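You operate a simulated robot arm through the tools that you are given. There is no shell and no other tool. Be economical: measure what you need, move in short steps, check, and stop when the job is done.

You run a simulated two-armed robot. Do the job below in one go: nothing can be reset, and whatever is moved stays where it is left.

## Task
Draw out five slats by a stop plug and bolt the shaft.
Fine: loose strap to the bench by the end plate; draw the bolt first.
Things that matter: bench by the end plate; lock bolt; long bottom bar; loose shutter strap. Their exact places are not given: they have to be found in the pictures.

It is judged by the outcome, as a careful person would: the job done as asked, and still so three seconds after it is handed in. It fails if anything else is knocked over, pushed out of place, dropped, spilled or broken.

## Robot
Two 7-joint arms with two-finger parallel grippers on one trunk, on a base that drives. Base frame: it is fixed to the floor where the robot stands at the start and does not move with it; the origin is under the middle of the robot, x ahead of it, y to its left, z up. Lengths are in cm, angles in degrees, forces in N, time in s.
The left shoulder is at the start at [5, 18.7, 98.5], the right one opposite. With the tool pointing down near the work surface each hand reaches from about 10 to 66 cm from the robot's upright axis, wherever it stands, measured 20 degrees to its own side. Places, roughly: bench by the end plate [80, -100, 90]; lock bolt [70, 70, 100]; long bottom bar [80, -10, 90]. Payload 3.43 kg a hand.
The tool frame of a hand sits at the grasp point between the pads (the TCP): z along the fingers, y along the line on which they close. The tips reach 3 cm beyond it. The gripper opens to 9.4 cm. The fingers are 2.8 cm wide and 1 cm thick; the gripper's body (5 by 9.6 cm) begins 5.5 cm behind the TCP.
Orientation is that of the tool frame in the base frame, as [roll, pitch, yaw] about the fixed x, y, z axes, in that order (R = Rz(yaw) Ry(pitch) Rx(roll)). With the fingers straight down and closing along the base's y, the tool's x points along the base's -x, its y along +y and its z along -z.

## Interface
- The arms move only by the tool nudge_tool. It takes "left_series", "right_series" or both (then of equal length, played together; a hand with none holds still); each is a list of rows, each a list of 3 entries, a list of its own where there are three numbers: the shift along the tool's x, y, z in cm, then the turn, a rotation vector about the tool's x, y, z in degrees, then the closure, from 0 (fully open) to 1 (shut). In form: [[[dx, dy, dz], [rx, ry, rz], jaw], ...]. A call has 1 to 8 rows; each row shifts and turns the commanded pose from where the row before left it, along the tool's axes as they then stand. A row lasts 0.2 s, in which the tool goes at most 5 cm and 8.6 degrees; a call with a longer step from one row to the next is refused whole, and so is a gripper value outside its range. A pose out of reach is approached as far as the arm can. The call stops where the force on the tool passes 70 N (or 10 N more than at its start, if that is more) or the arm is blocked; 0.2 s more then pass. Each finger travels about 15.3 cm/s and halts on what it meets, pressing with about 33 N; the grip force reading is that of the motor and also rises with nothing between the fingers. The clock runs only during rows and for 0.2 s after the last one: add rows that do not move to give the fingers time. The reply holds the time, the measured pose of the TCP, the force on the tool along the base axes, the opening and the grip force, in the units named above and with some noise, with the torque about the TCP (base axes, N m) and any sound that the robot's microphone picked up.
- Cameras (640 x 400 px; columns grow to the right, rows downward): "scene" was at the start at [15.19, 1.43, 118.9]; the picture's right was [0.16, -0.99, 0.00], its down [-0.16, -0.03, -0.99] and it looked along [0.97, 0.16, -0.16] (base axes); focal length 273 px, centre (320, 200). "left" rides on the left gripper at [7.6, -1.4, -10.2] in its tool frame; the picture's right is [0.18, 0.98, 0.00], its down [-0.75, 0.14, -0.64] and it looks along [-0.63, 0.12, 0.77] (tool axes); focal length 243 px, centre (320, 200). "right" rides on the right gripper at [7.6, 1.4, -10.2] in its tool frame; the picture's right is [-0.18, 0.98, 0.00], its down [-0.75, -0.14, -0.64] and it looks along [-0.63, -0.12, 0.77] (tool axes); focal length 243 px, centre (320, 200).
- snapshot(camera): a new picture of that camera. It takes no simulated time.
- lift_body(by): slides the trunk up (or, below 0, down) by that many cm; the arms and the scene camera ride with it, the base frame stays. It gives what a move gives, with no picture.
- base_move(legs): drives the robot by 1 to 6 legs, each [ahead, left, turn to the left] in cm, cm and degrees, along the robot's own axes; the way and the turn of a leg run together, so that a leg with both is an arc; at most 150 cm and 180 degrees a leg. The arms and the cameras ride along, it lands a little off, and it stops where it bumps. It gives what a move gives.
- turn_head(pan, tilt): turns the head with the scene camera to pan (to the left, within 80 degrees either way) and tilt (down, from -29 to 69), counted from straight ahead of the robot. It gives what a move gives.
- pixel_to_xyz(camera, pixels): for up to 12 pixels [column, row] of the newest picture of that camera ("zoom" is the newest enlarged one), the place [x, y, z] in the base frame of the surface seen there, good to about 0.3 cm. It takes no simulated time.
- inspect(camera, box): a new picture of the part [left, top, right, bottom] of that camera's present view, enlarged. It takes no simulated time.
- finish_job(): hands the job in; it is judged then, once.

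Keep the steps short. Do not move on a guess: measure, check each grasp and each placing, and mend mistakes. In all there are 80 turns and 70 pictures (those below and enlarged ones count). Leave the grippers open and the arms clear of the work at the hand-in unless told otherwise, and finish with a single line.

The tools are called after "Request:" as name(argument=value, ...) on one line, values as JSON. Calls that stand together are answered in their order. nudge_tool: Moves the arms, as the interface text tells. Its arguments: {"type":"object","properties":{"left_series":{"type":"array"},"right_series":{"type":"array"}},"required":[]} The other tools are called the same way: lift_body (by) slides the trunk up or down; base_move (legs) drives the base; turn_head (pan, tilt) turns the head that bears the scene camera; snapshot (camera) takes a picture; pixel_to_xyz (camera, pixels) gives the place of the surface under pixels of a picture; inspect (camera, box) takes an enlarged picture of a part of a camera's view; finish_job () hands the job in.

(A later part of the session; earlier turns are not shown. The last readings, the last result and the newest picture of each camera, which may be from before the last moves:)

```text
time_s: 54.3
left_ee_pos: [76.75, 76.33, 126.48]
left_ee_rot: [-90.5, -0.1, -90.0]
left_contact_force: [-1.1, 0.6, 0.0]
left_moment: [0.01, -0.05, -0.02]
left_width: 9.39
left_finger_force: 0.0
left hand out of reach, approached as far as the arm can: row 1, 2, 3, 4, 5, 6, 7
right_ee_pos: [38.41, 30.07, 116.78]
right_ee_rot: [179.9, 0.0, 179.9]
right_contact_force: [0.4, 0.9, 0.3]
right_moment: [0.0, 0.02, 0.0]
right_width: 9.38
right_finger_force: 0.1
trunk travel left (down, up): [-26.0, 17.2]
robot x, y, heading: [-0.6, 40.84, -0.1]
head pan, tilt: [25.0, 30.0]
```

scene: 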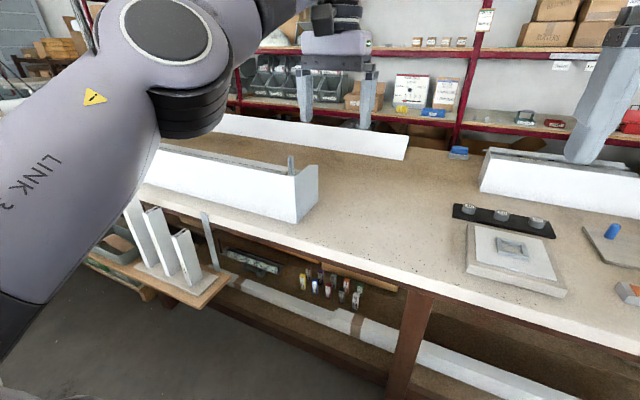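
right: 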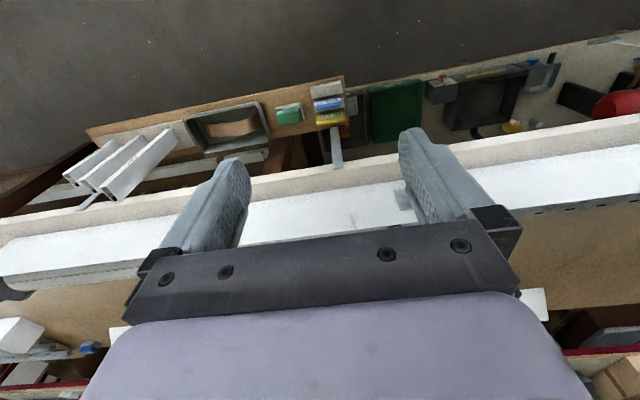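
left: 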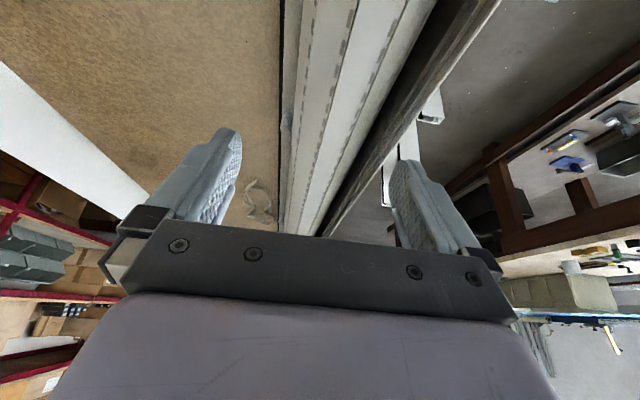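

My commanded pose is now too close in, I estimate around (33,51,86). I'll bring it back out to about (58,66,105).

Request:
nudge_tool(left_series=[[[-3, -3, 2], [0, 0, 0], 0], [[-3, -3, 2], [0, 0, 0], 0], [[-3, -3, 2], [0, 0, 0], 0], [[-3, -3, 2], [0, 0, 0], 0], [[-3, -3, 2], [0, 0, 0], 0], [[0, -3, 4], [0, 0, 0], 0], [[0, 0, 5], [0, 0, 0], 0], [[0, 0, 5], [0, 0, 0], 0]])

Request:
turn_head(pan=30, tilt=20)

Request:
snapshot(camera="scene")

```text
time_s: 56.1
left_ee_pos: [75.17, 79.66, 127.99]
left_ee_rot: [-90.3, -0.1, -89.9]
left_contact_force: [-1.1, -0.2, 1.1]
left_moment: [-0.01, 0.03, 0.02]
left_width: 9.41
left_finger_force: 0.1
left hand out of reach, approached as far as the arm can: row 1, 2, 3, 4, 5, 6, 7, 8
right_ee_pos: [38.24, 30.15, 116.8]
right_ee_rot: [179.9, 0.1, -180.0]
right_contact_force: [-0.4, -0.1, 0.5]
right_moment: [-0.01, 0.02, 0.01]
right_width: 9.41
right_finger_force: 0.1
trunk travel left (down, up): [-26.0, 17.2]
robot x, y, heading: [-0.62, 40.4, 0.1]
head pan, tilt: [25.0, 30.0]
```

```text
time_s: 56.8
left_ee_pos: [75.27, 79.56, 127.82]
left_ee_rot: [-90.4, -0.1, -90.0]
left_contact_force: [1.2, -0.1, -0.7]
left_moment: [0.0, 0.01, 0.01]
left_width: 9.41
left_finger_force: 0.0
right_ee_pos: [38.51, 29.99, 116.74]
right_ee_rot: [179.9, 0.0, 179.8]
right_contact_force: [-0.1, 0.1, 0.4]
right_moment: [-0.04, -0.02, 0.03]
right_width: 9.39
right_finger_force: 0.0
trunk travel left (down, up): [-26.0, 17.2]
robot x, y, heading: [-0.65, 40.54, -0.2]
head pan, tilt: [30.0, 20.0]
```

```text
34 pictures are left
```

scene: 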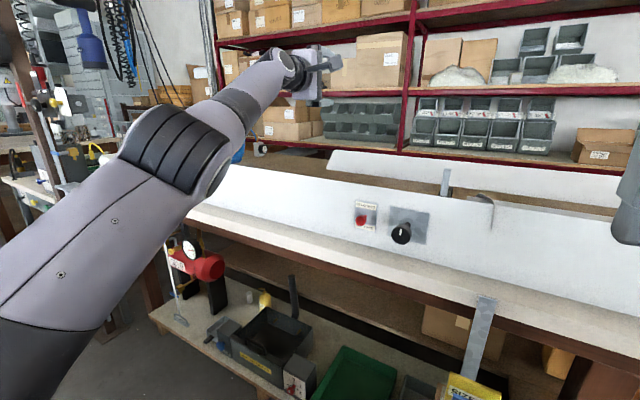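

The arm is stretched out, apparently against a wrist limit in this sideways roll. I'll roll back about tool z toward the original wrist orientation.

Request:
nudge_tool(left_series=[[[0, 0, 0], [0, 0, 8.5], 0], [[0, 0, 0], [0, 0, 8.5], 0], [[0, 0, 0], [0, 0, 8.5], 0], [[0, 0, 0], [0, 0, 8.5], 0], [[0, 0, 0], [0, 0, 8.5], 0], [[0, 0, 0], [0, 0, 8.5], 0], [[0, 0, 0], [0, 0, 8.5], 0], [[0, 0, 0], [0, 0, 8.5], 0]])

```text
time_s: 58.6
left_ee_pos: [75.3, 79.63, 127.91]
left_ee_rot: [-91.2, 68.1, -91.2]
left_contact_force: [0.0, -0.3, 0.7]
left_moment: [0.0, 0.02, 0.02]
left_width: 9.43
left_finger_force: 0.1
right_ee_pos: [38.4, 30.07, 116.87]
right_ee_rot: [179.8, 0.1, 179.8]
right_contact_force: [-0.9, 0.5, -0.2]
right_moment: [0.01, 0.01, 0.03]
right_width: 9.42
right_finger_force: 0.0
trunk travel left (down, up): [-26.0, 17.2]
robot x, y, heading: [-0.85, 40.28, -0.2]
head pan, tilt: [30.0, 20.0]
```

That works, and the command follows the actual pose again. I'll finish the roll and pull back.

Request:
nudge_tool(left_series=[[[0, 0, -4], [0, 0, 8.5], 0], [[0, 0, -4], [0, 0, 8.5], 0], [[0, 0, -4], [0, 0, 5], 0], [[0, 0, -4], [0, 0, 0], 0], [[3, -3, 0], [0, 0, 0], 0], [[3, -3, 0], [0, 0, 0], 0], [[3, -3, 0], [0, 0, 0], 0], [[3, -3, 0], [0, 0, 0], 0]])

```text
time_s: 60.4
left_ee_pos: [77.53, 72.73, 125.64]
left_ee_rot: [-169.0, 89.5, -169.0]
left_contact_force: [0.6, 0.2, -0.4]
left_moment: [0.02, -0.02, -0.02]
left_width: 9.39
left_finger_force: 0.2
left hand out of reach, approached as far as the arm can: row 1, 2, 3, 4, 5, 6, 7, 8
right_ee_pos: [38.32, 29.97, 116.85]
right_ee_rot: [179.9, -0.1, 179.9]
right_contact_force: [-0.8, 0.3, 0.0]
right_moment: [-0.02, -0.02, 0.0]
right_width: 9.41
right_finger_force: 0.1
trunk travel left (down, up): [-26.0, 17.2]
robot x, y, heading: [-0.88, 40.32, -0.1]
head pan, tilt: [30.0, 20.0]
```

The straight elbow is a singular pose, so pulling straight back fails. I'll pitch the fingers back toward down, which should bend the arm, then lower it.

Request:
nudge_tool(left_series=[[[0, 0, 0], [0, 8.5, 0], 0], [[0, 0, 0], [0, 8.5, 0], 0], [[0, 0, 0], [0, 8.5, 0], 0], [[0, 0, 0], [0, 8.5, 0], 0], [[0, 0, 0], [0, 8.5, 0], 0], [[0, 0, 0], [0, 8.5, 0], 0], [[0, 0, 0], [0, 8.5, 0], 0], [[2, -2, 0], [0, 8.5, 0], 0]])

```text
time_s: 62.2
left_ee_pos: [62.68, 69.31, 117.44]
left_ee_rot: [-180.0, 24.9, 179.9]
left_contact_force: [-0.1, 0.1, 0.4]
left_moment: [0.02, -0.03, 0.0]
left_width: 9.4
left_finger_force: 0.0
left hand out of reach, approached as far as the arm can: row 1, 2, 3, 4, 5, 6, 7
right_ee_pos: [38.24, 30.11, 116.81]
right_ee_rot: [179.9, 0.1, 179.9]
right_contact_force: [-0.1, -0.1, 1.0]
right_moment: [-0.04, -0.07, -0.01]
right_width: 9.37
right_finger_force: 0.0
trunk travel left (down, up): [-26.0, 17.2]
robot x, y, heading: [-0.73, 40.68, -0.1]
head pan, tilt: [30.0, 20.0]
```

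Back in reach at (62.7,69.3,117.4). I'll retract to about (45,66,105) with the fingers still tilted 25°.

Request:
nudge_tool(left_series=[[[4, -0.6, 0.7], [0, 0, 0], 0], [[4, -0.6, 0.7], [0, 0, 0], 0], [[4, -0.6, 0.7], [0, 0, 0], 0], [[4, -0.6, 0.7], [0, 0, 0], 0], [[4, -0.6, 0.7], [0, 0, 0], 0]])

Request:
nudge_tool(left_series=[[[0, 0, 0], [0, -8.5, 0], 0], [[0, 0, 0], [0, -8.5, 0], 0], [[0, 0, 0], [0, -8.5, 0], 0], [[0, 0, 0], [0, -8.5, 0], 0]])

```text
time_s: 63.4
left_ee_pos: [46.4, 66.12, 105.95]
left_ee_rot: [-179.9, 24.8, -179.9]
left_contact_force: [0.3, -0.4, -0.1]
left_moment: [0.02, 0.0, -0.01]
left_width: 9.39
left_finger_force: 0.1
left hand out of reach, approached as far as the arm can: row 1
right_ee_pos: [38.35, 30.1, 116.73]
right_ee_rot: [179.9, -0.1, 179.9]
right_contact_force: [0.0, 0.3, -0.4]
right_moment: [-0.01, 0.03, 0.04]
right_width: 9.41
right_finger_force: 0.2
trunk travel left (down, up): [-26.0, 17.2]
robot x, y, heading: [-0.75, 40.46, -0.2]
head pan, tilt: [30.0, 20.0]
```

```text
time_s: 64.4
left_ee_pos: [46.18, 66.31, 105.79]
left_ee_rot: [-179.9, 59.1, -180.0]
left_contact_force: [-0.2, 0.7, 0.4]
left_moment: [-0.01, 0.03, 0.01]
left_width: 9.4
left_finger_force: 0.0
right_ee_pos: [38.36, 30.02, 116.7]
right_ee_rot: [179.8, 0.0, 179.9]
right_contact_force: [0.2, 1.2, -0.4]
right_moment: [0.0, -0.04, 0.01]
right_width: 9.39
right_finger_force: 0.1
trunk travel left (down, up): [-26.0, 17.2]
robot x, y, heading: [-0.51, 40.74, -0.1]
head pan, tilt: [30.0, 20.0]
```

Good. I'll tilt to 76° and look at the bolt with the left camera.

Request:
nudge_tool(left_series=[[[0, 0, 0], [0, -8.5, 0], 0], [[0, 0, 0], [0, -8.5, 0], 0], [[2, 0, 1], [0, 0, 0], 0]])

Request:
snapshot(camera="left")

Request:
inspect(camera="scene", box=[320, 180, 448, 260])

Request:
pixel_to_xyz(camera="zoom", pixels=[[205, 200], [185, 205], [215, 190], [230, 165], [160, 130], [405, 260]])

```text
time_s: 65.2
left_ee_pos: [46.65, 66.35, 103.7]
left_ee_rot: [-179.7, 76.0, -179.8]
left_contact_force: [-0.6, -0.7, -0.3]
left_moment: [-0.03, 0.02, -0.01]
left_width: 9.42
left_finger_force: 0.1
right_ee_pos: [38.33, 30.09, 116.8]
right_ee_rot: [179.9, 0.0, 179.9]
right_contact_force: [-0.3, -0.3, -0.5]
right_moment: [-0.01, 0.0, -0.02]
right_width: 9.41
right_finger_force: 0.1
trunk travel left (down, up): [-26.0, 17.2]
robot x, y, heading: [-1.03, 40.94, -0.1]
head pan, tilt: [30.0, 20.0]
```

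```text
33 pictures are left
```

left: 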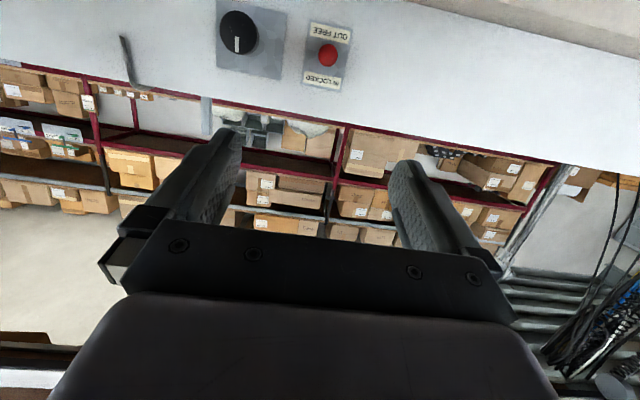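

```text
5.00 times, centred on (384, 220) of scene
```

zoom: 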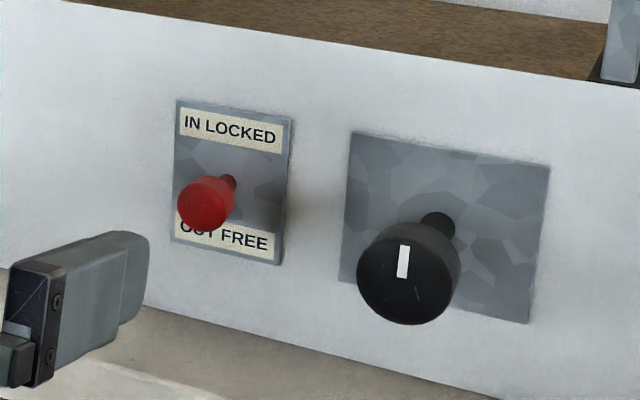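

```text
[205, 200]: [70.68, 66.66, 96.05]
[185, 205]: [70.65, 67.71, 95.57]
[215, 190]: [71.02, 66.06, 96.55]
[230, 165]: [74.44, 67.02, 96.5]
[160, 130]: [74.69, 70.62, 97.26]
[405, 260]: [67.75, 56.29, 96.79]
```

The bolt knob is at (70.7,66.8,96.0) with the wall at x≈74.6. I'll approach to x≈64 with the fingers open.

Request:
nudge_tool(left_series=[[[0.5, 0.1, 4], [0, 0, 0], 0], [[0.5, 0.1, 4], [0, 0, 0], 0], [[0.5, 0.1, 4], [0, 0, 0], 0], [[0.5, 0.1, 4], [0, 0, 0], 0], [[0.2, 0, 2.9], [0, 0, 0], 0]])

Request:
snapshot(camera="left")

```text
time_s: 66.4
left_ee_pos: [64.32, 66.8, 96.99]
left_ee_rot: [-180.0, 75.8, -179.8]
left_contact_force: [-0.7, -0.7, 0.0]
left_moment: [-0.02, -0.01, 0.0]
left_width: 9.38
left_finger_force: 0.1
right_ee_pos: [38.39, 30.05, 116.78]
right_ee_rot: [180.0, 0.0, 180.0]
right_contact_force: [-0.7, -0.5, 0.5]
right_moment: [0.01, -0.03, 0.01]
right_width: 9.42
right_finger_force: 0.2
trunk travel left (down, up): [-26.0, 17.2]
robot x, y, heading: [-0.74, 40.61, -0.0]
head pan, tilt: [30.0, 20.0]
```

```text
31 pictures are left
```

left: 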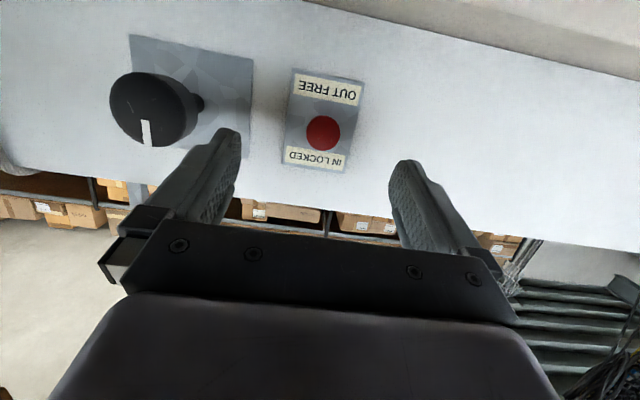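

The knob is centred between the fingers. I'll advance 6.6 cm, close on it, and check.

Request:
nudge_tool(left_series=[[[-0.3, 0, 3.3], [0, 0, 0], 0], [[-0.3, 0, 3.3], [0, 0, 0], 0], [[0, 0, 0], [0, 0, 0], 1], [[0, 0, 0], [0, 0, 0], 1], [[0, 0, 0], [0, 0, 0], 1]])

```text
time_s: 67.6
left_ee_pos: [71.05, 67.1, 96.0]
left_ee_rot: [-179.7, 75.9, -179.7]
left_contact_force: [6.4, 3.3, 1.2]
left_moment: [0.22, 0.21, 0.66]
left_width: 5.95
left_finger_force: 44.5
right_ee_pos: [38.36, 30.05, 116.66]
right_ee_rot: [179.9, 0.0, 179.8]
right_contact_force: [0.5, 0.0, 1.0]
right_moment: [0.02, 0.0, 0.01]
right_width: 9.4
right_finger_force: 0.1
trunk travel left (down, up): [-26.0, 17.2]
robot x, y, heading: [-0.4, 40.82, -0.0]
head pan, tilt: [30.0, 20.0]
```

Width 5.95 means the tips caught the plate's edges, not the knob. I'll open, back off 1.3 cm, and close again.

Request:
nudge_tool(left_series=[[[0, 0, 0], [0, 0, 0], 0], [[0, 0, 0], [0, 0, 0], 0], [[0.3, 0, -1.3], [0, 0, 0], 0], [[0, 0, 0], [0, 0, 0], 1], [[0, 0, 0], [0, 0, 0], 1], [[0, 0, 0], [0, 0, 0], 1]])

```text
time_s: 69.0
left_ee_pos: [69.58, 66.99, 95.92]
left_ee_rot: [-179.8, 75.9, -179.8]
left_contact_force: [-0.5, 4.1, 0.2]
left_moment: [0.05, 0.01, 0.07]
left_width: 2.44
left_finger_force: 45.0
right_ee_pos: [38.33, 30.07, 116.77]
right_ee_rot: [180.0, 0.0, 179.8]
right_contact_force: [-0.4, 0.2, -0.8]
right_moment: [-0.02, 0.0, -0.02]
right_width: 9.43
right_finger_force: 0.0
trunk travel left (down, up): [-26.0, 17.2]
robot x, y, heading: [-0.56, 40.39, -0.1]
head pan, tilt: [30.0, 20.0]
```

The knob is gripped at 2.44 cm. I'll pull straight out (-x) 1 cm at a time.

Request:
nudge_tool(left_series=[[[0.24, 0, -0.97], [0, 0, 0], 1], [[0.24, 0, -0.97], [0, 0, 0], 1], [[0.24, 0, -0.97], [0, 0, 0], 1], [[0, 0, 0], [0, 0, 0], 1]])

Request:
inspect(camera="scene", box=[320, 180, 448, 260])

```text
time_s: 70.0
left_ee_pos: [66.97, 66.98, 95.77]
left_ee_rot: [-179.9, 75.8, -179.6]
left_contact_force: [31.3, 11.0, 5.6]
left_moment: [0.05, -0.26, 0.15]
left_width: 2.45
left_finger_force: 44.9
right_ee_pos: [38.77, 30.16, 116.73]
right_ee_rot: [180.0, -0.1, 179.8]
right_contact_force: [-0.3, -0.5, 0.7]
right_moment: [-0.02, 0.06, -0.01]
right_width: 9.39
right_finger_force: 0.1
trunk travel left (down, up): [-26.0, 17.2]
robot x, y, heading: [-0.32, 40.87, -0.3]
head pan, tilt: [30.0, 20.0]
```

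```text
5.00 times, centred on (384, 220) of scene
```

zoom: 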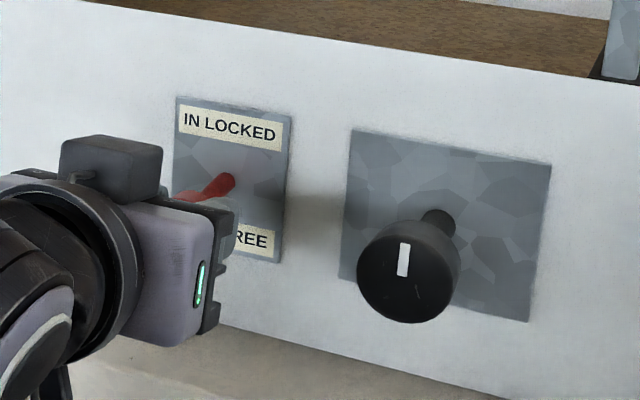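

The bolt came out about 2.6 cm and reached its stop (31 N). I'll release, back off, and check it stays out.

Request:
nudge_tool(left_series=[[[0, 0, 0], [0, 0, 0], 0], [[0, 0, 0], [0, 0, 0], 0], [[1, 0, -4], [0, 0, 0], 0], [[1, 0, -4], [0, 0, 0], 0], [[0, 0, -4], [0, 0, 0], 0], [[0, 0, -4], [0, 0, 0], 0]])

Request:
snapshot(camera="scene")

Request:
pixel_to_xyz(camera="scene", pixels=[[360, 221], [359, 220], [361, 222], [400, 233]])

```text
time_s: 71.4
left_ee_pos: [50.34, 66.75, 98.01]
left_ee_rot: [-179.9, 75.8, -179.9]
left_contact_force: [1.1, 0.6, -0.2]
left_moment: [-0.01, -0.04, -0.01]
left_width: 9.4
left_finger_force: 0.2
right_ee_pos: [38.39, 30.2, 116.8]
right_ee_rot: [179.9, 0.1, 179.9]
right_contact_force: [0.2, -0.2, -0.3]
right_moment: [-0.01, 0.0, 0.02]
right_width: 9.4
right_finger_force: 0.2
trunk travel left (down, up): [-26.0, 17.2]
robot x, y, heading: [-0.73, 40.7, -0.1]
head pan, tilt: [30.0, 20.0]
```

```text
29 pictures are left
```

scene: 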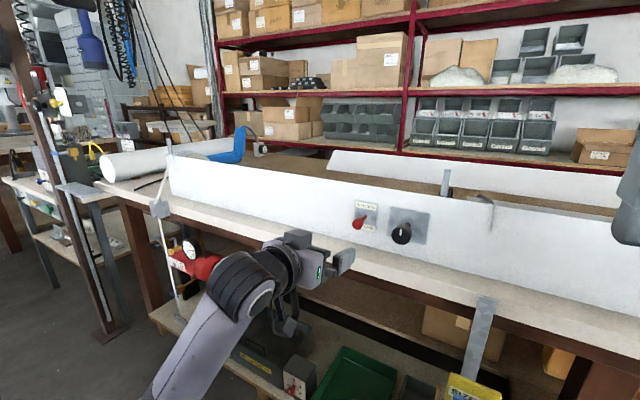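

```text
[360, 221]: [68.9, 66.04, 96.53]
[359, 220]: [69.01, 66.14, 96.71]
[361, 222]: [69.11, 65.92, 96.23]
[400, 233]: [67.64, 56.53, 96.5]
```

The bolt is out and stays out. Next is the strap. I'll raise the trunk, tilt the left hand back to pointing down, then yaw it -90° so it closes along x.

Request:
lift_body(by=16)

Request:
nudge_tool(left_series=[[[-1, 0, -1], [0, 8.5, 0], 0], [[-1, 0, -1], [0, 8.5, 0], 0], [[0, 0, -1], [0, 8.5, 0], 0], [[0, 0, -1], [0, 8.5, 0], 0], [[0, 0, -1], [0, 8.5, 0], 0], [[0, 0, 0], [0, 8.5, 0], 0], [[0, 0, 0], [0, 8.5, 0], 0], [[0, 0, 0], [0, 8.5, 0], 0]])

Request:
nudge_tool(left_series=[[[0, 0, 0], [0, 8, 0], 0], [[0, 0, 0], [0, 0, -8.5], 0], [[0, 0, 0], [0, 0, -8.5], 0], [[0, 0, 0], [0, 0, -8.5], 0], [[0, 0, 0], [0, 0, -8.5], 0], [[0, 0, 0], [0, 0, -8.5], 0], [[0, 0, 0], [0, 0, -8.5], 0], [[0, 0, 0], [0, 0, -8.5], 0]])

Request:
nudge_tool(left_series=[[[0, 0, 0], [0, 0, -8.5], 0], [[0, 0, 0], [0, 0, -8.5], 0], [[0, 0, 0], [0, 0, -8.5], 0], [[0, 0, 0], [0, 0, -5], 0]])

```text
time_s: 73.2
left_ee_pos: [50.47, 66.55, 114.0]
left_ee_rot: [-179.7, 75.8, -179.7]
left_contact_force: [-0.7, 0.6, 1.0]
left_moment: [-0.02, 0.0, -0.03]
left_width: 9.41
left_finger_force: 0.1
right_ee_pos: [38.4, 30.08, 132.8]
right_ee_rot: [180.0, 0.0, 179.9]
right_contact_force: [-0.8, 0.8, -0.3]
right_moment: [0.0, 0.01, 0.01]
right_width: 9.38
right_finger_force: 0.0
trunk travel left (down, up): [-42.0, 1.2]
robot x, y, heading: [-0.37, 40.67, -0.4]
head pan, tilt: [30.0, 20.0]
```

```text
time_s: 75.0
left_ee_pos: [46.92, 66.61, 118.32]
left_ee_rot: [-179.9, 7.7, -179.9]
left_contact_force: [0.3, -0.3, 0.5]
left_moment: [0.01, 0.04, 0.0]
left_width: 9.41
left_finger_force: 0.1
right_ee_pos: [38.46, 30.05, 132.72]
right_ee_rot: [179.9, 0.0, 179.9]
right_contact_force: [0.1, 0.1, 0.1]
right_moment: [-0.03, -0.07, -0.03]
right_width: 9.4
right_finger_force: 0.0
trunk travel left (down, up): [-42.0, 1.2]
robot x, y, heading: [-0.46, 40.47, -0.1]
head pan, tilt: [30.0, 20.0]
```

```text
time_s: 76.8
left_ee_pos: [47.02, 66.48, 118.39]
left_ee_rot: [179.9, -0.2, -120.4]
left_contact_force: [0.1, -0.4, -0.7]
left_moment: [0.0, -0.02, 0.01]
left_width: 9.41
left_finger_force: 0.0
right_ee_pos: [38.53, 30.02, 132.77]
right_ee_rot: [179.8, 0.0, 179.9]
right_contact_force: [-0.4, 0.6, 0.1]
right_moment: [-0.01, 0.02, 0.01]
right_width: 9.41
right_finger_force: 0.0
trunk travel left (down, up): [-42.0, 1.2]
robot x, y, heading: [-0.41, 40.8, -0.1]
head pan, tilt: [30.0, 20.0]
```

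```text
time_s: 77.8
left_ee_pos: [46.93, 66.62, 118.5]
left_ee_rot: [179.9, -0.1, -89.9]
left_contact_force: [-0.4, 0.0, -0.5]
left_moment: [-0.01, 0.03, 0.01]
left_width: 9.39
left_finger_force: 0.0
right_ee_pos: [38.46, 30.11, 132.83]
right_ee_rot: [179.8, 0.0, 180.0]
right_contact_force: [-0.5, 0.5, -0.1]
right_moment: [-0.02, -0.02, 0.05]
right_width: 9.39
right_finger_force: 0.1
trunk travel left (down, up): [-42.0, 1.2]
robot x, y, heading: [-0.4, 40.77, 0.1]
head pan, tilt: [30.0, 20.0]
```

Tilt forward 25° and drive to put the left hand over the strap.

Request:
nudge_tool(left_series=[[[0, 0, 0], [8.5, 0, 0], 0], [[0, 0, 0], [8.5, 0, 0], 0], [[0, 0, 0], [8.5, 0, 0], 0]])

Request:
base_move(legs=[[0, -62, 0], [28, 0, 0]])

Request:
nudge_tool(left_series=[[[0, -4, 1.5], [0, 0, 0], 0], [[0, -4, 1.5], [0, 0, 0], 0], [[0, -4, 1.5], [0, 0, 0], 0]])

Request:
snapshot(camera="left")

```text
time_s: 78.7
left_ee_pos: [46.99, 66.69, 118.48]
left_ee_rot: [-154.6, -0.1, -90.0]
left_contact_force: [0.3, -0.3, -0.4]
left_moment: [0.0, 0.0, -0.02]
left_width: 9.41
left_finger_force: 0.0
right_ee_pos: [38.31, 30.16, 132.86]
right_ee_rot: [179.9, 0.0, 179.9]
right_contact_force: [-0.7, 0.1, 0.4]
right_moment: [-0.01, -0.01, 0.04]
right_width: 9.41
right_finger_force: 0.1
trunk travel left (down, up): [-42.0, 1.2]
robot x, y, heading: [-0.32, 40.24, -0.1]
head pan, tilt: [30.0, 20.0]
```

```text
time_s: 83.6
left_ee_pos: [74.9, 5.85, 118.37]
left_ee_rot: [-154.7, -0.1, -89.8]
left_contact_force: [0.2, 0.4, -0.6]
left_moment: [-0.02, 0.03, -0.01]
left_width: 9.4
left_finger_force: 0.1
right_ee_pos: [66.43, -30.67, 132.71]
right_ee_rot: [179.9, -0.1, -179.9]
right_contact_force: [0.5, -0.5, -0.1]
right_moment: [-0.01, 0.01, 0.0]
right_width: 9.43
right_finger_force: 0.1
trunk travel left (down, up): [-42.0, 1.2]
robot x, y, heading: [27.29, -20.49, 0.1]
head pan, tilt: [30.0, 20.0]
```

```text
time_s: 84.4
left_ee_pos: [87.78, 5.83, 119.43]
left_ee_rot: [-154.7, -0.1, -89.8]
left_contact_force: [0.6, -0.5, -0.3]
left_moment: [0.01, -0.01, -0.02]
left_width: 9.39
left_finger_force: 0.0
right_ee_pos: [66.46, -30.81, 132.7]
right_ee_rot: [179.9, -0.1, -179.9]
right_contact_force: [-0.4, 0.1, 0.6]
right_moment: [0.02, 0.0, -0.01]
right_width: 9.43
right_finger_force: 0.0
trunk travel left (down, up): [-42.0, 1.2]
robot x, y, heading: [27.31, -20.24, 0.3]
head pan, tilt: [30.0, 20.0]
```

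```text
28 pictures are left
```

left: 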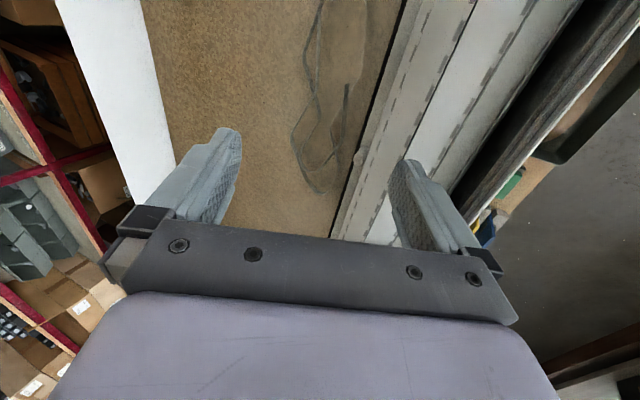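

The strap shows at (300–350, 0–190). I'll zoom in and measure.

Request:
inspect(camera="left", box=[240, 0, 560, 200])

Request:
pixel_to_xyz(camera="left", pixels=[[312, 40], [304, 70], [318, 100], [294, 140], [310, 180], [330, 175], [346, 100], [345, 90], [362, 50], [365, 20], [340, 120], [358, 158]])

```text
2.00 times, centred on (400, 100) of left
```

zoom: 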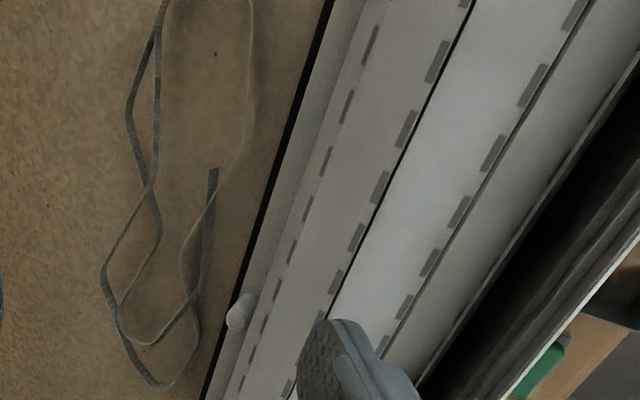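

```text
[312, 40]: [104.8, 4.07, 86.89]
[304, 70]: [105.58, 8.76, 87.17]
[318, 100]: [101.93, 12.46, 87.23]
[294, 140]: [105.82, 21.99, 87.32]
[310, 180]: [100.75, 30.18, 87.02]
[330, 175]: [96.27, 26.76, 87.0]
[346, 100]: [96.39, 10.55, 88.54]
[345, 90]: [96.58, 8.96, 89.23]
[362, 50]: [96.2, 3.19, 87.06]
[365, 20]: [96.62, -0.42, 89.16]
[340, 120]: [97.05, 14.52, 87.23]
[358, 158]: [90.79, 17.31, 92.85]
```

The crossing of two strands at about (102,12,87–89) is a good balanced grasp. I need a bit more forward reach, so I'll look down to check the clearance in front of the robot.

Request:
turn_head(pan=0, tilt=65)

Request:
snapshot(camera="scene")

Request:
pixel_to_xyz(camera="scene", pixels=[[320, 260], [320, 300], [320, 350], [320, 390], [250, 300], [400, 300]])

```text
time_s: 85.6
left_ee_pos: [87.78, 5.76, 119.55]
left_ee_rot: [-154.6, 0.0, -89.9]
left_contact_force: [0.2, -0.3, -0.1]
left_moment: [0.01, -0.01, 0.01]
left_width: 9.43
left_finger_force: 0.1
right_ee_pos: [66.38, -30.77, 132.75]
right_ee_rot: [179.8, 0.0, -179.9]
right_contact_force: [-0.4, 1.3, -0.1]
right_moment: [-0.01, 0.0, -0.02]
right_width: 9.39
right_finger_force: 0.1
trunk travel left (down, up): [-42.0, 1.2]
robot x, y, heading: [27.39, -20.06, 0.5]
head pan, tilt: [0.0, 65.0]
```

```text
26 pictures are left
```

scene: 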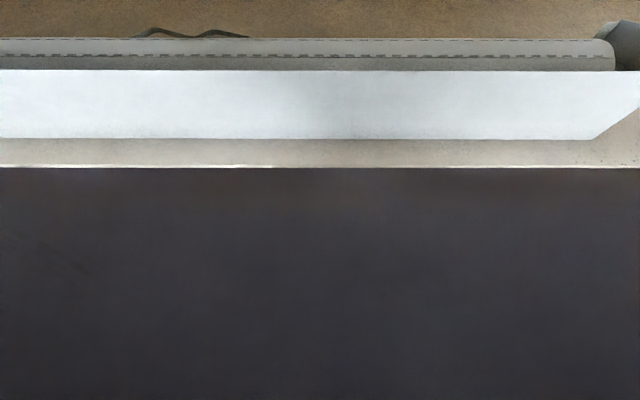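

```text
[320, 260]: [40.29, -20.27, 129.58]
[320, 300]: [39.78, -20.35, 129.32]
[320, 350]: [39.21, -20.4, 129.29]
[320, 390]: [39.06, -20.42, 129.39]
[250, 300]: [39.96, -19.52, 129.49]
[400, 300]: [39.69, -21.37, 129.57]
```

The torso front is about 13 cm ahead of the axis, so 5 cm more is safe. I'll advance, reduce the tilt to 8° and hover over the strap with the fingers half closed.

Request:
base_move(legs=[[5, 0, 0]])

Request:
nudge_tool(left_series=[[[0, -4, 0], [-8.5, 0, 0], 0.4], [[0, -4, 0], [-4, 0, 0], 0.4], [[-2, -1, 3], [0, 0, 0], 0.4], [[-2, -1, 4], [0, 0, 0], 0.4], [[-2, 0, 4], [0, 0, 0], 0.4]])

```text
time_s: 86.5
left_ee_pos: [92.63, 5.94, 119.38]
left_ee_rot: [-154.7, -0.1, -89.8]
left_contact_force: [1.3, -0.4, -0.7]
left_moment: [0.0, 0.03, 0.01]
left_width: 9.4
left_finger_force: 0.1
right_ee_pos: [71.37, -30.6, 132.74]
right_ee_rot: [179.9, 0.0, -179.9]
right_contact_force: [1.0, 0.6, -0.2]
right_moment: [0.01, 0.03, 0.01]
right_width: 9.41
right_finger_force: 0.0
trunk travel left (down, up): [-42.0, 1.2]
robot x, y, heading: [32.23, -20.57, 0.3]
head pan, tilt: [0.0, 65.0]
```

```text
time_s: 87.7
left_ee_pos: [98.89, 12.24, 110.65]
left_ee_rot: [-167.1, 0.0, -89.7]
left_contact_force: [0.3, -0.5, 0.3]
left_moment: [-0.03, 0.02, 0.02]
left_width: 5.64
left_finger_force: 0.1
left hand out of reach, approached as far as the arm can: row 2, 3, 4, 5
right_ee_pos: [71.23, -30.62, 132.75]
right_ee_rot: [-179.9, -0.1, -179.8]
right_contact_force: [-0.1, 0.6, 1.1]
right_moment: [-0.02, 0.0, 0.01]
right_width: 9.38
right_finger_force: 0.1
trunk travel left (down, up): [-42.0, 1.2]
robot x, y, heading: [32.2, -19.95, 0.4]
head pan, tilt: [0.0, 65.0]
```

At (98.9,12.2,110.7) with 13° tilt. I'll lower the trunk 12 cm and look again.

Request:
lift_body(by=-12)

Request:
snapshot(camera="left")

```text
time_s: 89.2
left_ee_pos: [98.91, 12.27, 98.62]
left_ee_rot: [-167.0, -0.1, -89.7]
left_contact_force: [-0.6, -1.0, -0.2]
left_moment: [-0.02, 0.01, -0.01]
left_width: 5.63
left_finger_force: 0.1
right_ee_pos: [71.05, -30.74, 120.77]
right_ee_rot: [179.9, 0.1, -179.9]
right_contact_force: [-0.6, -0.4, 0.3]
right_moment: [-0.01, -0.01, 0.02]
right_width: 9.41
right_finger_force: 0.1
trunk travel left (down, up): [-30.0, 13.2]
robot x, y, heading: [32.18, -20.12, 0.1]
head pan, tilt: [0.0, 65.0]
```

```text
25 pictures are left
```

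left: 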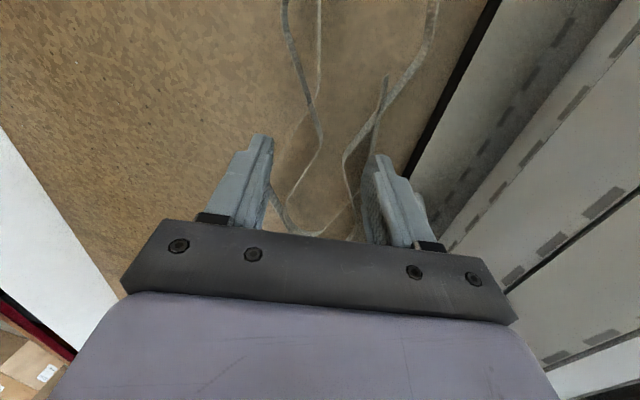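

Request:
pixel_to_xyz(camera="left", pixels=[[311, 105], [316, 60], [296, 50], [322, 135], [295, 120], [290, 190], [385, 85], [372, 125], [346, 155], [350, 195], [300, 225]])

Request:
inspect(camera="left", box=[260, 40, 440, 240])

```text
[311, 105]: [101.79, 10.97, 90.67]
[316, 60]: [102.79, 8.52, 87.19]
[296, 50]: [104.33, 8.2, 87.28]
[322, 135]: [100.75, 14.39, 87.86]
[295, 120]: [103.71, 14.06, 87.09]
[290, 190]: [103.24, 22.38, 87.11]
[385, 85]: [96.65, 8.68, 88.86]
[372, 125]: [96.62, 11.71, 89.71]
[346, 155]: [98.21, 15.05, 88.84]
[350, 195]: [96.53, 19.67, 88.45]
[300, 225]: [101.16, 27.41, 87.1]
```

```text
2.00 times, centred on (350, 140) of left
```

zoom: 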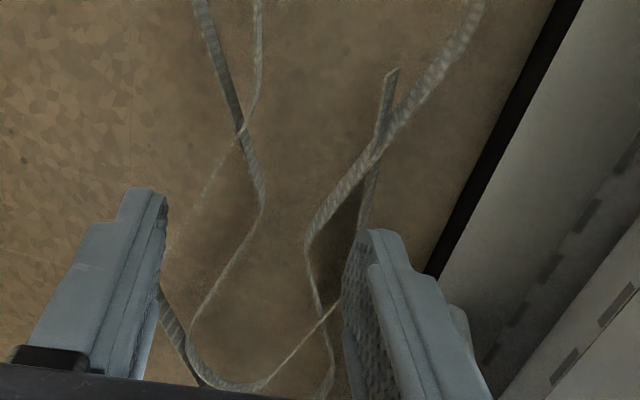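

The crossing is at (101.8,11,≤90.7). I'll descend so the fingertips straddle it.

Request:
nudge_tool(left_series=[[[0.4, -0.1, 2.5], [0, 0, 0], 0.4], [[0.4, -0.1, 2.5], [0, 0, 0], 0.4], [[0, -0.1, 2.5], [0, 0, 0], 0.4], [[0, 0, 0], [0, 0, 0], 0.4]])

Request:
inspect(camera="left", box=[220, 60, 420, 240])

```text
time_s: 90.2
left_ee_pos: [99.61, 10.87, 93.08]
left_ee_rot: [-165.9, 0.1, -89.9]
left_contact_force: [-0.2, -0.3, 0.4]
left_moment: [-0.02, -0.01, -0.01]
left_width: 5.64
left_finger_force: 0.1
left hand out of reach, approached as far as the arm can: row 2, 3
right_ee_pos: [71.1, -31.22, 121.0]
right_ee_rot: [179.7, 0.2, -179.9]
right_contact_force: [-0.3, -0.4, -0.2]
right_moment: [-0.01, 0.0, 0.01]
right_width: 9.41
right_finger_force: 0.0
trunk travel left (down, up): [-30.0, 13.2]
robot x, y, heading: [32.03, -20.35, 0.2]
head pan, tilt: [0.0, 65.0]
```

```text
2.22 times, centred on (320, 150) of left
```

zoom: 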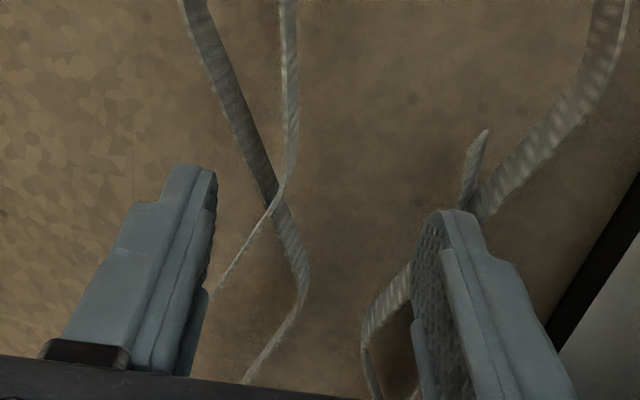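

I'm 1.5 cm short in x. I'll drive 1.5 cm ahead and lower the trunk 2 cm.

Request:
base_move(legs=[[1.6, 0, 0]])

Request:
lift_body(by=-2)

Request:
inspect(camera="left", box=[220, 60, 420, 240])

```text
time_s: 91.0
left_ee_pos: [100.4, 11.28, 93.18]
left_ee_rot: [-165.9, 0.2, -89.6]
left_contact_force: [0.2, -0.2, -0.5]
left_moment: [-0.04, 0.0, 0.03]
left_width: 5.65
left_finger_force: 0.1
right_ee_pos: [71.92, -30.94, 121.12]
right_ee_rot: [179.7, 0.6, -179.8]
right_contact_force: [0.1, 0.2, 0.4]
right_moment: [0.0, 0.02, -0.01]
right_width: 9.42
right_finger_force: 0.0
trunk travel left (down, up): [-30.0, 13.2]
robot x, y, heading: [33.87, -20.44, 0.4]
head pan, tilt: [0.0, 65.0]
```

```text
time_s: 91.6
left_ee_pos: [101.28, 11.4, 94.58]
left_ee_rot: [-162.7, 0.3, -89.6]
left_contact_force: [-0.9, 0.4, -0.5]
left_moment: [0.0, 0.01, -0.04]
left_width: 5.64
left_finger_force: 0.0
right_ee_pos: [72.15, -30.94, 119.24]
right_ee_rot: [179.6, 0.6, -179.8]
right_contact_force: [-0.1, -0.3, 0.1]
right_moment: [0.03, 0.04, 0.01]
right_width: 9.39
right_finger_force: 0.1
trunk travel left (down, up): [-28.0, 15.2]
robot x, y, heading: [34.13, -20.43, 0.0]
head pan, tilt: [0.0, 65.0]
```

```text
2.22 times, centred on (320, 150) of left
```

zoom: 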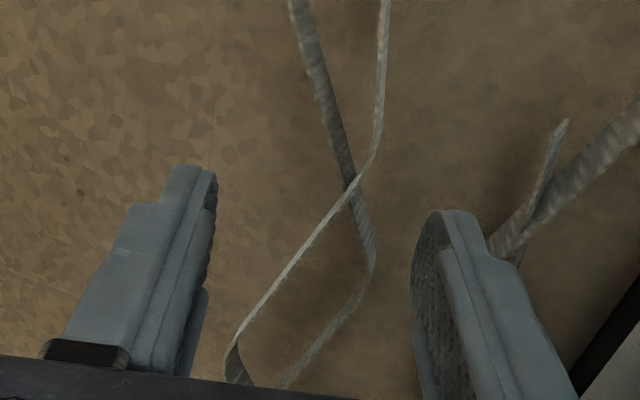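

The hand rose and tilted while the trunk went down, so part of the arm is resting on something, probably the fascia or roll. I'll raise the trunk right away and check.

Request:
lift_body(by=6)

Request:
turn_head(pan=30, tilt=35)

Request:
snapshot(camera="scene")

```text
time_s: 92.6
left_ee_pos: [101.04, 11.39, 96.24]
left_ee_rot: [-166.6, -0.1, -89.5]
left_contact_force: [-0.1, -0.6, 0.9]
left_moment: [0.02, 0.0, 0.01]
left_width: 5.61
left_finger_force: 0.0
right_ee_pos: [72.91, -30.56, 124.75]
right_ee_rot: [179.8, -0.1, -179.8]
right_contact_force: [-0.5, 0.0, 0.6]
right_moment: [0.0, 0.0, -0.04]
right_width: 9.42
right_finger_force: 0.0
trunk travel left (down, up): [-34.0, 9.2]
robot x, y, heading: [33.6, -20.04, 0.2]
head pan, tilt: [0.0, 65.0]
```

```text
time_s: 93.6
left_ee_pos: [100.96, 11.48, 96.37]
left_ee_rot: [-166.3, -0.1, -89.6]
left_contact_force: [-0.1, -0.3, 0.4]
left_moment: [0.02, 0.01, 0.03]
left_width: 5.63
left_finger_force: 0.0
right_ee_pos: [72.83, -30.64, 124.71]
right_ee_rot: [179.9, 0.0, -179.7]
right_contact_force: [0.5, 0.2, -0.1]
right_moment: [0.01, 0.01, 0.01]
right_width: 9.4
right_finger_force: 0.2
trunk travel left (down, up): [-34.0, 9.2]
robot x, y, heading: [33.6, -20.0, 0.2]
head pan, tilt: [30.0, 35.0]
```

```text
21 pictures are left
```

scene: 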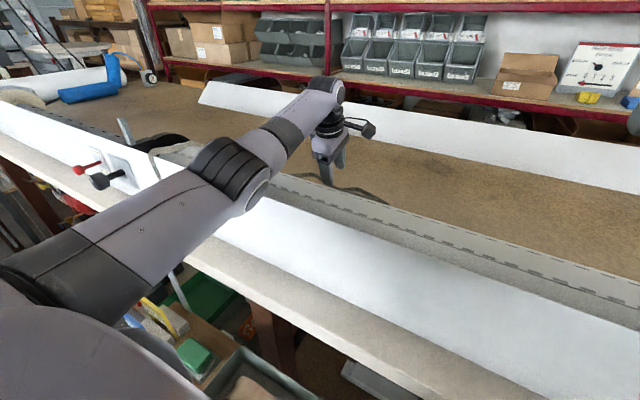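

The left elbow is right over the fascia, and that was the contact. The fascia looks undisturbed. I'll raise the trunk fully so the arm slopes down instead, and move 2 cm ahead.

Request:
lift_body(by=9)

Request:
base_move(legs=[[2.5, 0, 0]])

Request:
nudge_tool(left_series=[[[0, 0, 3], [3, 0, 0], 0.4], [[0, 0, 3], [3, 0, 0], 0.4], [[0, 0.5, 3], [3, 0, 0], 0.4], [[0, 0, 0], [0, 0, 0], 0.4]])

```text
time_s: 94.8
left_ee_pos: [101.05, 11.37, 105.45]
left_ee_rot: [-166.3, -0.1, -89.6]
left_contact_force: [-0.6, -0.2, 1.1]
left_moment: [-0.01, 0.02, -0.04]
left_width: 5.63
left_finger_force: 0.1
right_ee_pos: [72.77, -30.6, 133.68]
right_ee_rot: [180.0, 0.1, -179.8]
right_contact_force: [0.0, 0.3, -0.9]
right_moment: [0.02, -0.04, -0.02]
right_width: 9.41
right_finger_force: 0.0
trunk travel left (down, up): [-43.0, 0.2]
robot x, y, heading: [33.97, -20.38, -0.1]
head pan, tilt: [30.0, 35.0]
```

```text
time_s: 95.6
left_ee_pos: [103.65, 11.43, 105.34]
left_ee_rot: [-166.5, -0.1, -89.6]
left_contact_force: [-0.2, -1.0, 0.2]
left_moment: [-0.04, 0.01, -0.02]
left_width: 5.64
left_finger_force: 0.1
right_ee_pos: [75.38, -30.58, 133.73]
right_ee_rot: [179.9, 0.0, -179.7]
right_contact_force: [-0.5, -0.6, -1.0]
right_moment: [0.01, 0.03, -0.02]
right_width: 9.4
right_finger_force: 0.1
trunk travel left (down, up): [-43.0, 0.2]
robot x, y, heading: [36.55, -20.64, 0.0]
head pan, tilt: [30.0, 35.0]
```

```text
time_s: 96.6
left_ee_pos: [105.76, 11.53, 96.47]
left_ee_rot: [-157.3, -0.1, -89.5]
left_contact_force: [-0.5, -0.2, -0.2]
left_moment: [0.01, -0.02, 0.03]
left_width: 5.67
left_finger_force: 0.0
right_ee_pos: [75.33, -30.56, 133.81]
right_ee_rot: [179.9, 0.1, -179.8]
right_contact_force: [-0.5, -0.2, 0.2]
right_moment: [0.01, 0.01, 0.02]
right_width: 9.39
right_finger_force: 0.0
trunk travel left (down, up): [-43.0, 0.2]
robot x, y, heading: [36.37, -20.49, 0.4]
head pan, tilt: [30.0, 35.0]
```

In reach with room to spare. I'll take the tilt back, shift to x≈101, and descend.

Request:
nudge_tool(left_series=[[[0.1, 3, 0], [-8.5, 0, 0], 0.4], [[0.1, 3, 0], [0, 0, 0], 0.4], [[0, 0, 2.1], [0, 0, 0], 0.4], [[0, 0, 2.1], [0, 0, 0], 0.4], [[0, 0, 0], [0, 0, 0], 0.4]])

Request:
inspect(camera="left", box=[220, 60, 420, 240])

```text
time_s: 97.8
left_ee_pos: [101.05, 11.18, 90.8]
left_ee_rot: [-165.6, 0.1, -89.6]
left_contact_force: [-2.5, -0.1, 7.6]
left_moment: [0.02, 0.31, 0.0]
left_width: 5.68
left_finger_force: 0.3
right_ee_pos: [75.16, -30.67, 133.86]
right_ee_rot: [179.9, 0.1, -179.8]
right_contact_force: [-0.5, -0.2, -0.3]
right_moment: [-0.02, -0.01, 0.04]
right_width: 9.39
right_finger_force: 0.0
trunk travel left (down, up): [-43.0, 0.2]
robot x, y, heading: [36.6, -20.34, 0.5]
head pan, tilt: [30.0, 35.0]
```

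```text
2.22 times, centred on (320, 150) of left
```

zoom: 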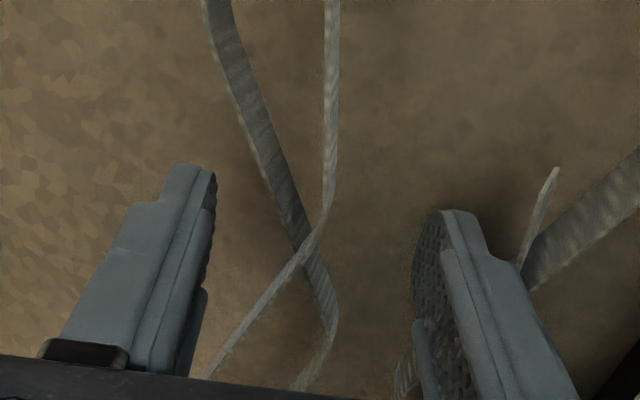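

Light bench contact (7.6 N), and the crossing is between the fingers. I'll close and lift a little.

Request:
nudge_tool(left_series=[[[0, 0, -0.2], [0, 0, 0], 0.8], [[0, 0, 0], [0, 0, 0], 1], [[0, 0, 0], [0, 0, 0], 1], [[0, 0, -3], [0, 0, 0], 1], [[0, 0, -4], [0, 0, 0], 1], [[0, 0, -4], [0, 0, 0], 1]])

Request:
snapshot(camera="left")

```text
time_s: 99.2
left_ee_pos: [98.25, 11.07, 101.63]
left_ee_rot: [-165.9, -0.1, -89.7]
left_contact_force: [2.7, -0.7, 1.0]
left_moment: [0.28, -0.17, -0.38]
left_width: 1.56
left_finger_force: 33.1
right_ee_pos: [75.27, -30.61, 133.83]
right_ee_rot: [179.8, 0.0, -179.7]
right_contact_force: [0.0, 0.4, -0.3]
right_moment: [0.0, -0.03, -0.01]
right_width: 9.4
right_finger_force: 0.0
trunk travel left (down, up): [-43.0, 0.2]
robot x, y, heading: [35.74, -20.33, 0.4]
head pan, tilt: [30.0, 35.0]
```

```text
19 pictures are left
```

left: 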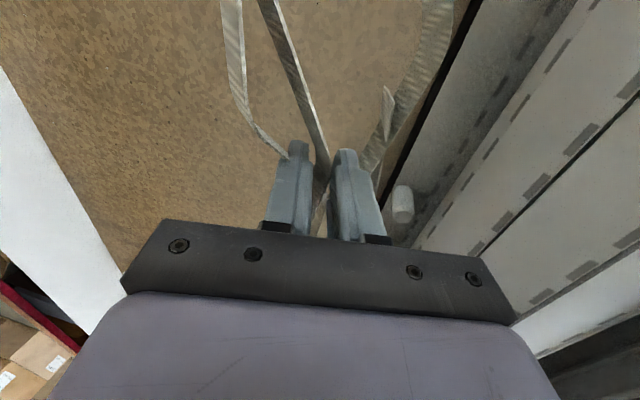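

Gripped (1.56 cm wide) and the strap rises with the hand. I'll lift higher, then check in the scene view.

Request:
nudge_tool(left_series=[[[0, 0, -4], [0, 0, 0], 1], [[0, 0, -4], [0, 0, 0], 1], [[0, 0, -4], [0, 0, 0], 1], [[0, 0, -4], [0, 0, 0], 1], [[0, 0, -4], [0, 0, 0], 1], [[0, 0, -4], [0, 0, 0], 1]])

Request:
snapshot(camera="scene")

```text
time_s: 100.6
left_ee_pos: [92.24, 11.08, 124.86]
left_ee_rot: [-166.0, 0.1, -89.6]
left_contact_force: [0.2, 0.1, -0.1]
left_moment: [-0.03, -0.01, 0.01]
left_width: 1.52
left_finger_force: 33.2
right_ee_pos: [75.23, -30.58, 133.93]
right_ee_rot: [179.9, 0.0, -179.8]
right_contact_force: [0.1, 0.0, -1.4]
right_moment: [0.03, -0.01, 0.0]
right_width: 9.41
right_finger_force: 0.0
trunk travel left (down, up): [-43.0, 0.2]
robot x, y, heading: [36.5, -20.37, 0.1]
head pan, tilt: [30.0, 35.0]
```

```text
18 pictures are left
```

scene: 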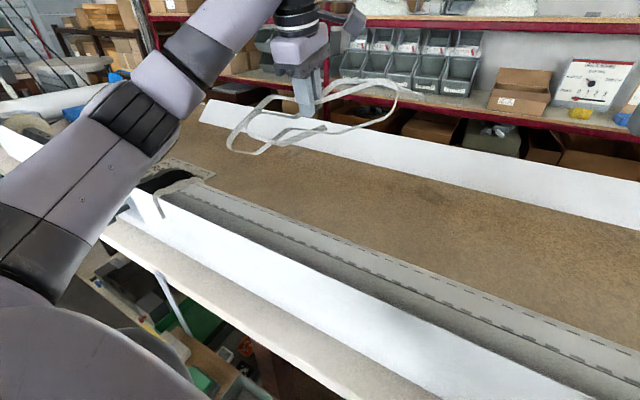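

The whole strap is in hand, free, and separate from the one on the roll. I'll back off and drive right so the hand reaches y≈-97, past the end plate at y=-76.

Request:
base_move(legs=[[-15, 0, 0], [0, -108, 0]])

Request:
nudge_tool(left_series=[[[0, 0, 0], [0, 2.04, 8.25], 1], [[0, 0, 0], [0, 2.04, 8.25], 1], [[0, 0, 0], [0, 2.04, 8.25], 1], [[0, 0, 0], [0, 2.04, 8.25], 1], [[0, 0, 0], [0, 2.04, 8.25], 1], [[0, 0, 0], [0, 2.04, 8.25], 1], [[0, 0, 0], [0, 2.04, 8.25], 1], [[0, 0, 0], [0, 2.04, 8.25], 1]])

Request:
nudge_tool(left_series=[[[0, 0, 0], [0, 2.04, 8.25], 1], [[0, 0, 0], [0, 2.04, 8.25], 1], [[0, 0, 0], [0, 1.2, 5], 1]])

Request:
turn_head(pan=12, tilt=25)

Request:
snapshot(camera="scene")

```text
time_s: 107.1
left_ee_pos: [77.78, -95.58, 124.71]
left_ee_rot: [-165.9, -0.1, -90.2]
left_contact_force: [0.1, -0.1, 0.0]
left_moment: [-0.02, -0.02, 0.01]
left_width: 1.52
left_finger_force: 33.0
right_ee_pos: [60.58, -137.17, 133.78]
right_ee_rot: [179.8, 0.0, 179.7]
right_contact_force: [-0.3, -0.2, 0.8]
right_moment: [-0.01, -0.01, 0.02]
right_width: 9.39
right_finger_force: 0.1
trunk travel left (down, up): [-43.0, 0.2]
robot x, y, heading: [21.64, -126.66, -0.4]
head pan, tilt: [30.0, 35.0]
```

```text
time_s: 108.9
left_ee_pos: [77.82, -95.59, 124.77]
left_ee_rot: [-165.8, 0.3, -158.3]
left_contact_force: [0.0, 0.1, -0.8]
left_moment: [0.02, -0.03, 0.02]
left_width: 1.49
left_finger_force: 32.8
right_ee_pos: [60.48, -137.11, 133.75]
right_ee_rot: [179.9, 0.1, 179.7]
right_contact_force: [-0.3, 0.1, 0.3]
right_moment: [0.0, 0.01, 0.01]
right_width: 9.41
right_finger_force: 0.1
trunk travel left (down, up): [-43.0, 0.2]
robot x, y, heading: [21.44, -126.48, -0.3]
head pan, tilt: [30.0, 35.0]
```

```text
time_s: 109.7
left_ee_pos: [77.96, -95.62, 124.66]
left_ee_rot: [-165.9, 0.3, 179.6]
left_contact_force: [-0.7, -0.1, 0.3]
left_moment: [0.04, -0.01, 0.04]
left_width: 1.5
left_finger_force: 32.7
right_ee_pos: [60.49, -137.05, 133.89]
right_ee_rot: [179.9, 0.0, 179.6]
right_contact_force: [-0.6, -0.2, -0.1]
right_moment: [0.01, 0.04, 0.01]
right_width: 9.37
right_finger_force: 0.0
trunk travel left (down, up): [-43.0, 0.2]
robot x, y, heading: [21.5, -126.31, -0.3]
head pan, tilt: [30.0, 35.0]
```

```text
time_s: 110.5
left_ee_pos: [77.9, -95.62, 124.72]
left_ee_rot: [-166.1, 0.3, 179.8]
left_contact_force: [-0.3, 0.1, -0.8]
left_moment: [0.01, -0.01, -0.02]
left_width: 1.47
left_finger_force: 32.9
right_ee_pos: [60.48, -137.22, 133.9]
right_ee_rot: [179.9, 0.0, 179.7]
right_contact_force: [0.0, -0.7, -0.1]
right_moment: [-0.03, 0.03, -0.02]
right_width: 9.4
right_finger_force: 0.2
trunk travel left (down, up): [-43.0, 0.2]
robot x, y, heading: [21.29, -126.27, -0.1]
head pan, tilt: [12.0, 25.0]
```

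```text
17 pictures are left
```

scene: 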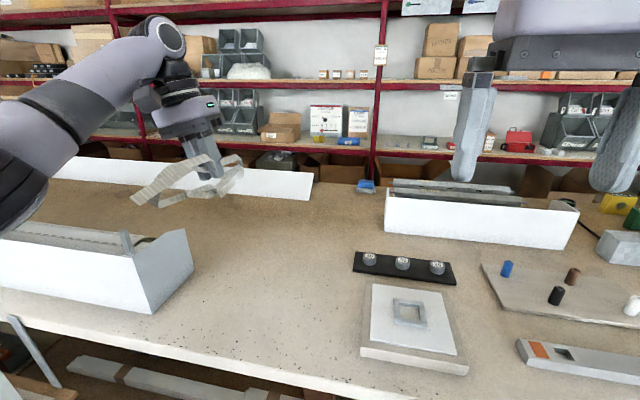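

The bench right of the plate is clear up to the tile. I'll measure the strap's extent and the free area.

Request:
pixel_to_xyz(camera="scene", pixels=[[137, 197], [160, 202], [240, 170], [238, 158], [215, 193], [190, 180], [185, 260], [135, 305], [355, 265], [375, 360], [300, 250], [205, 155]])

Request:
inspect(camera="scene", box=[110, 120, 270, 220])

```text
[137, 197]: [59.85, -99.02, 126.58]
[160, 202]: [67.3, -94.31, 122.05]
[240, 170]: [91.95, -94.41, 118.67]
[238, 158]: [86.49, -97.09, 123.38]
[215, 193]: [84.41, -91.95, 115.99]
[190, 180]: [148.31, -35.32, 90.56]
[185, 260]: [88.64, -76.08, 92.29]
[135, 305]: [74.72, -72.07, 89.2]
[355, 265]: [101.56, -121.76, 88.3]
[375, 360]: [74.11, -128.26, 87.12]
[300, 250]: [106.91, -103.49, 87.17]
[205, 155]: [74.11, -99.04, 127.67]
```

```text
4.00 times, centred on (190, 170) of scene
```

zoom: 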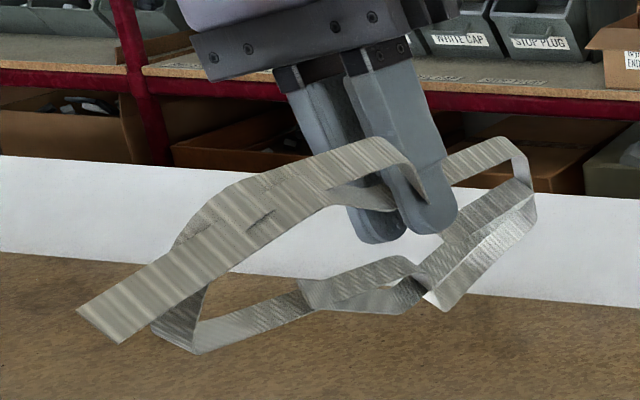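

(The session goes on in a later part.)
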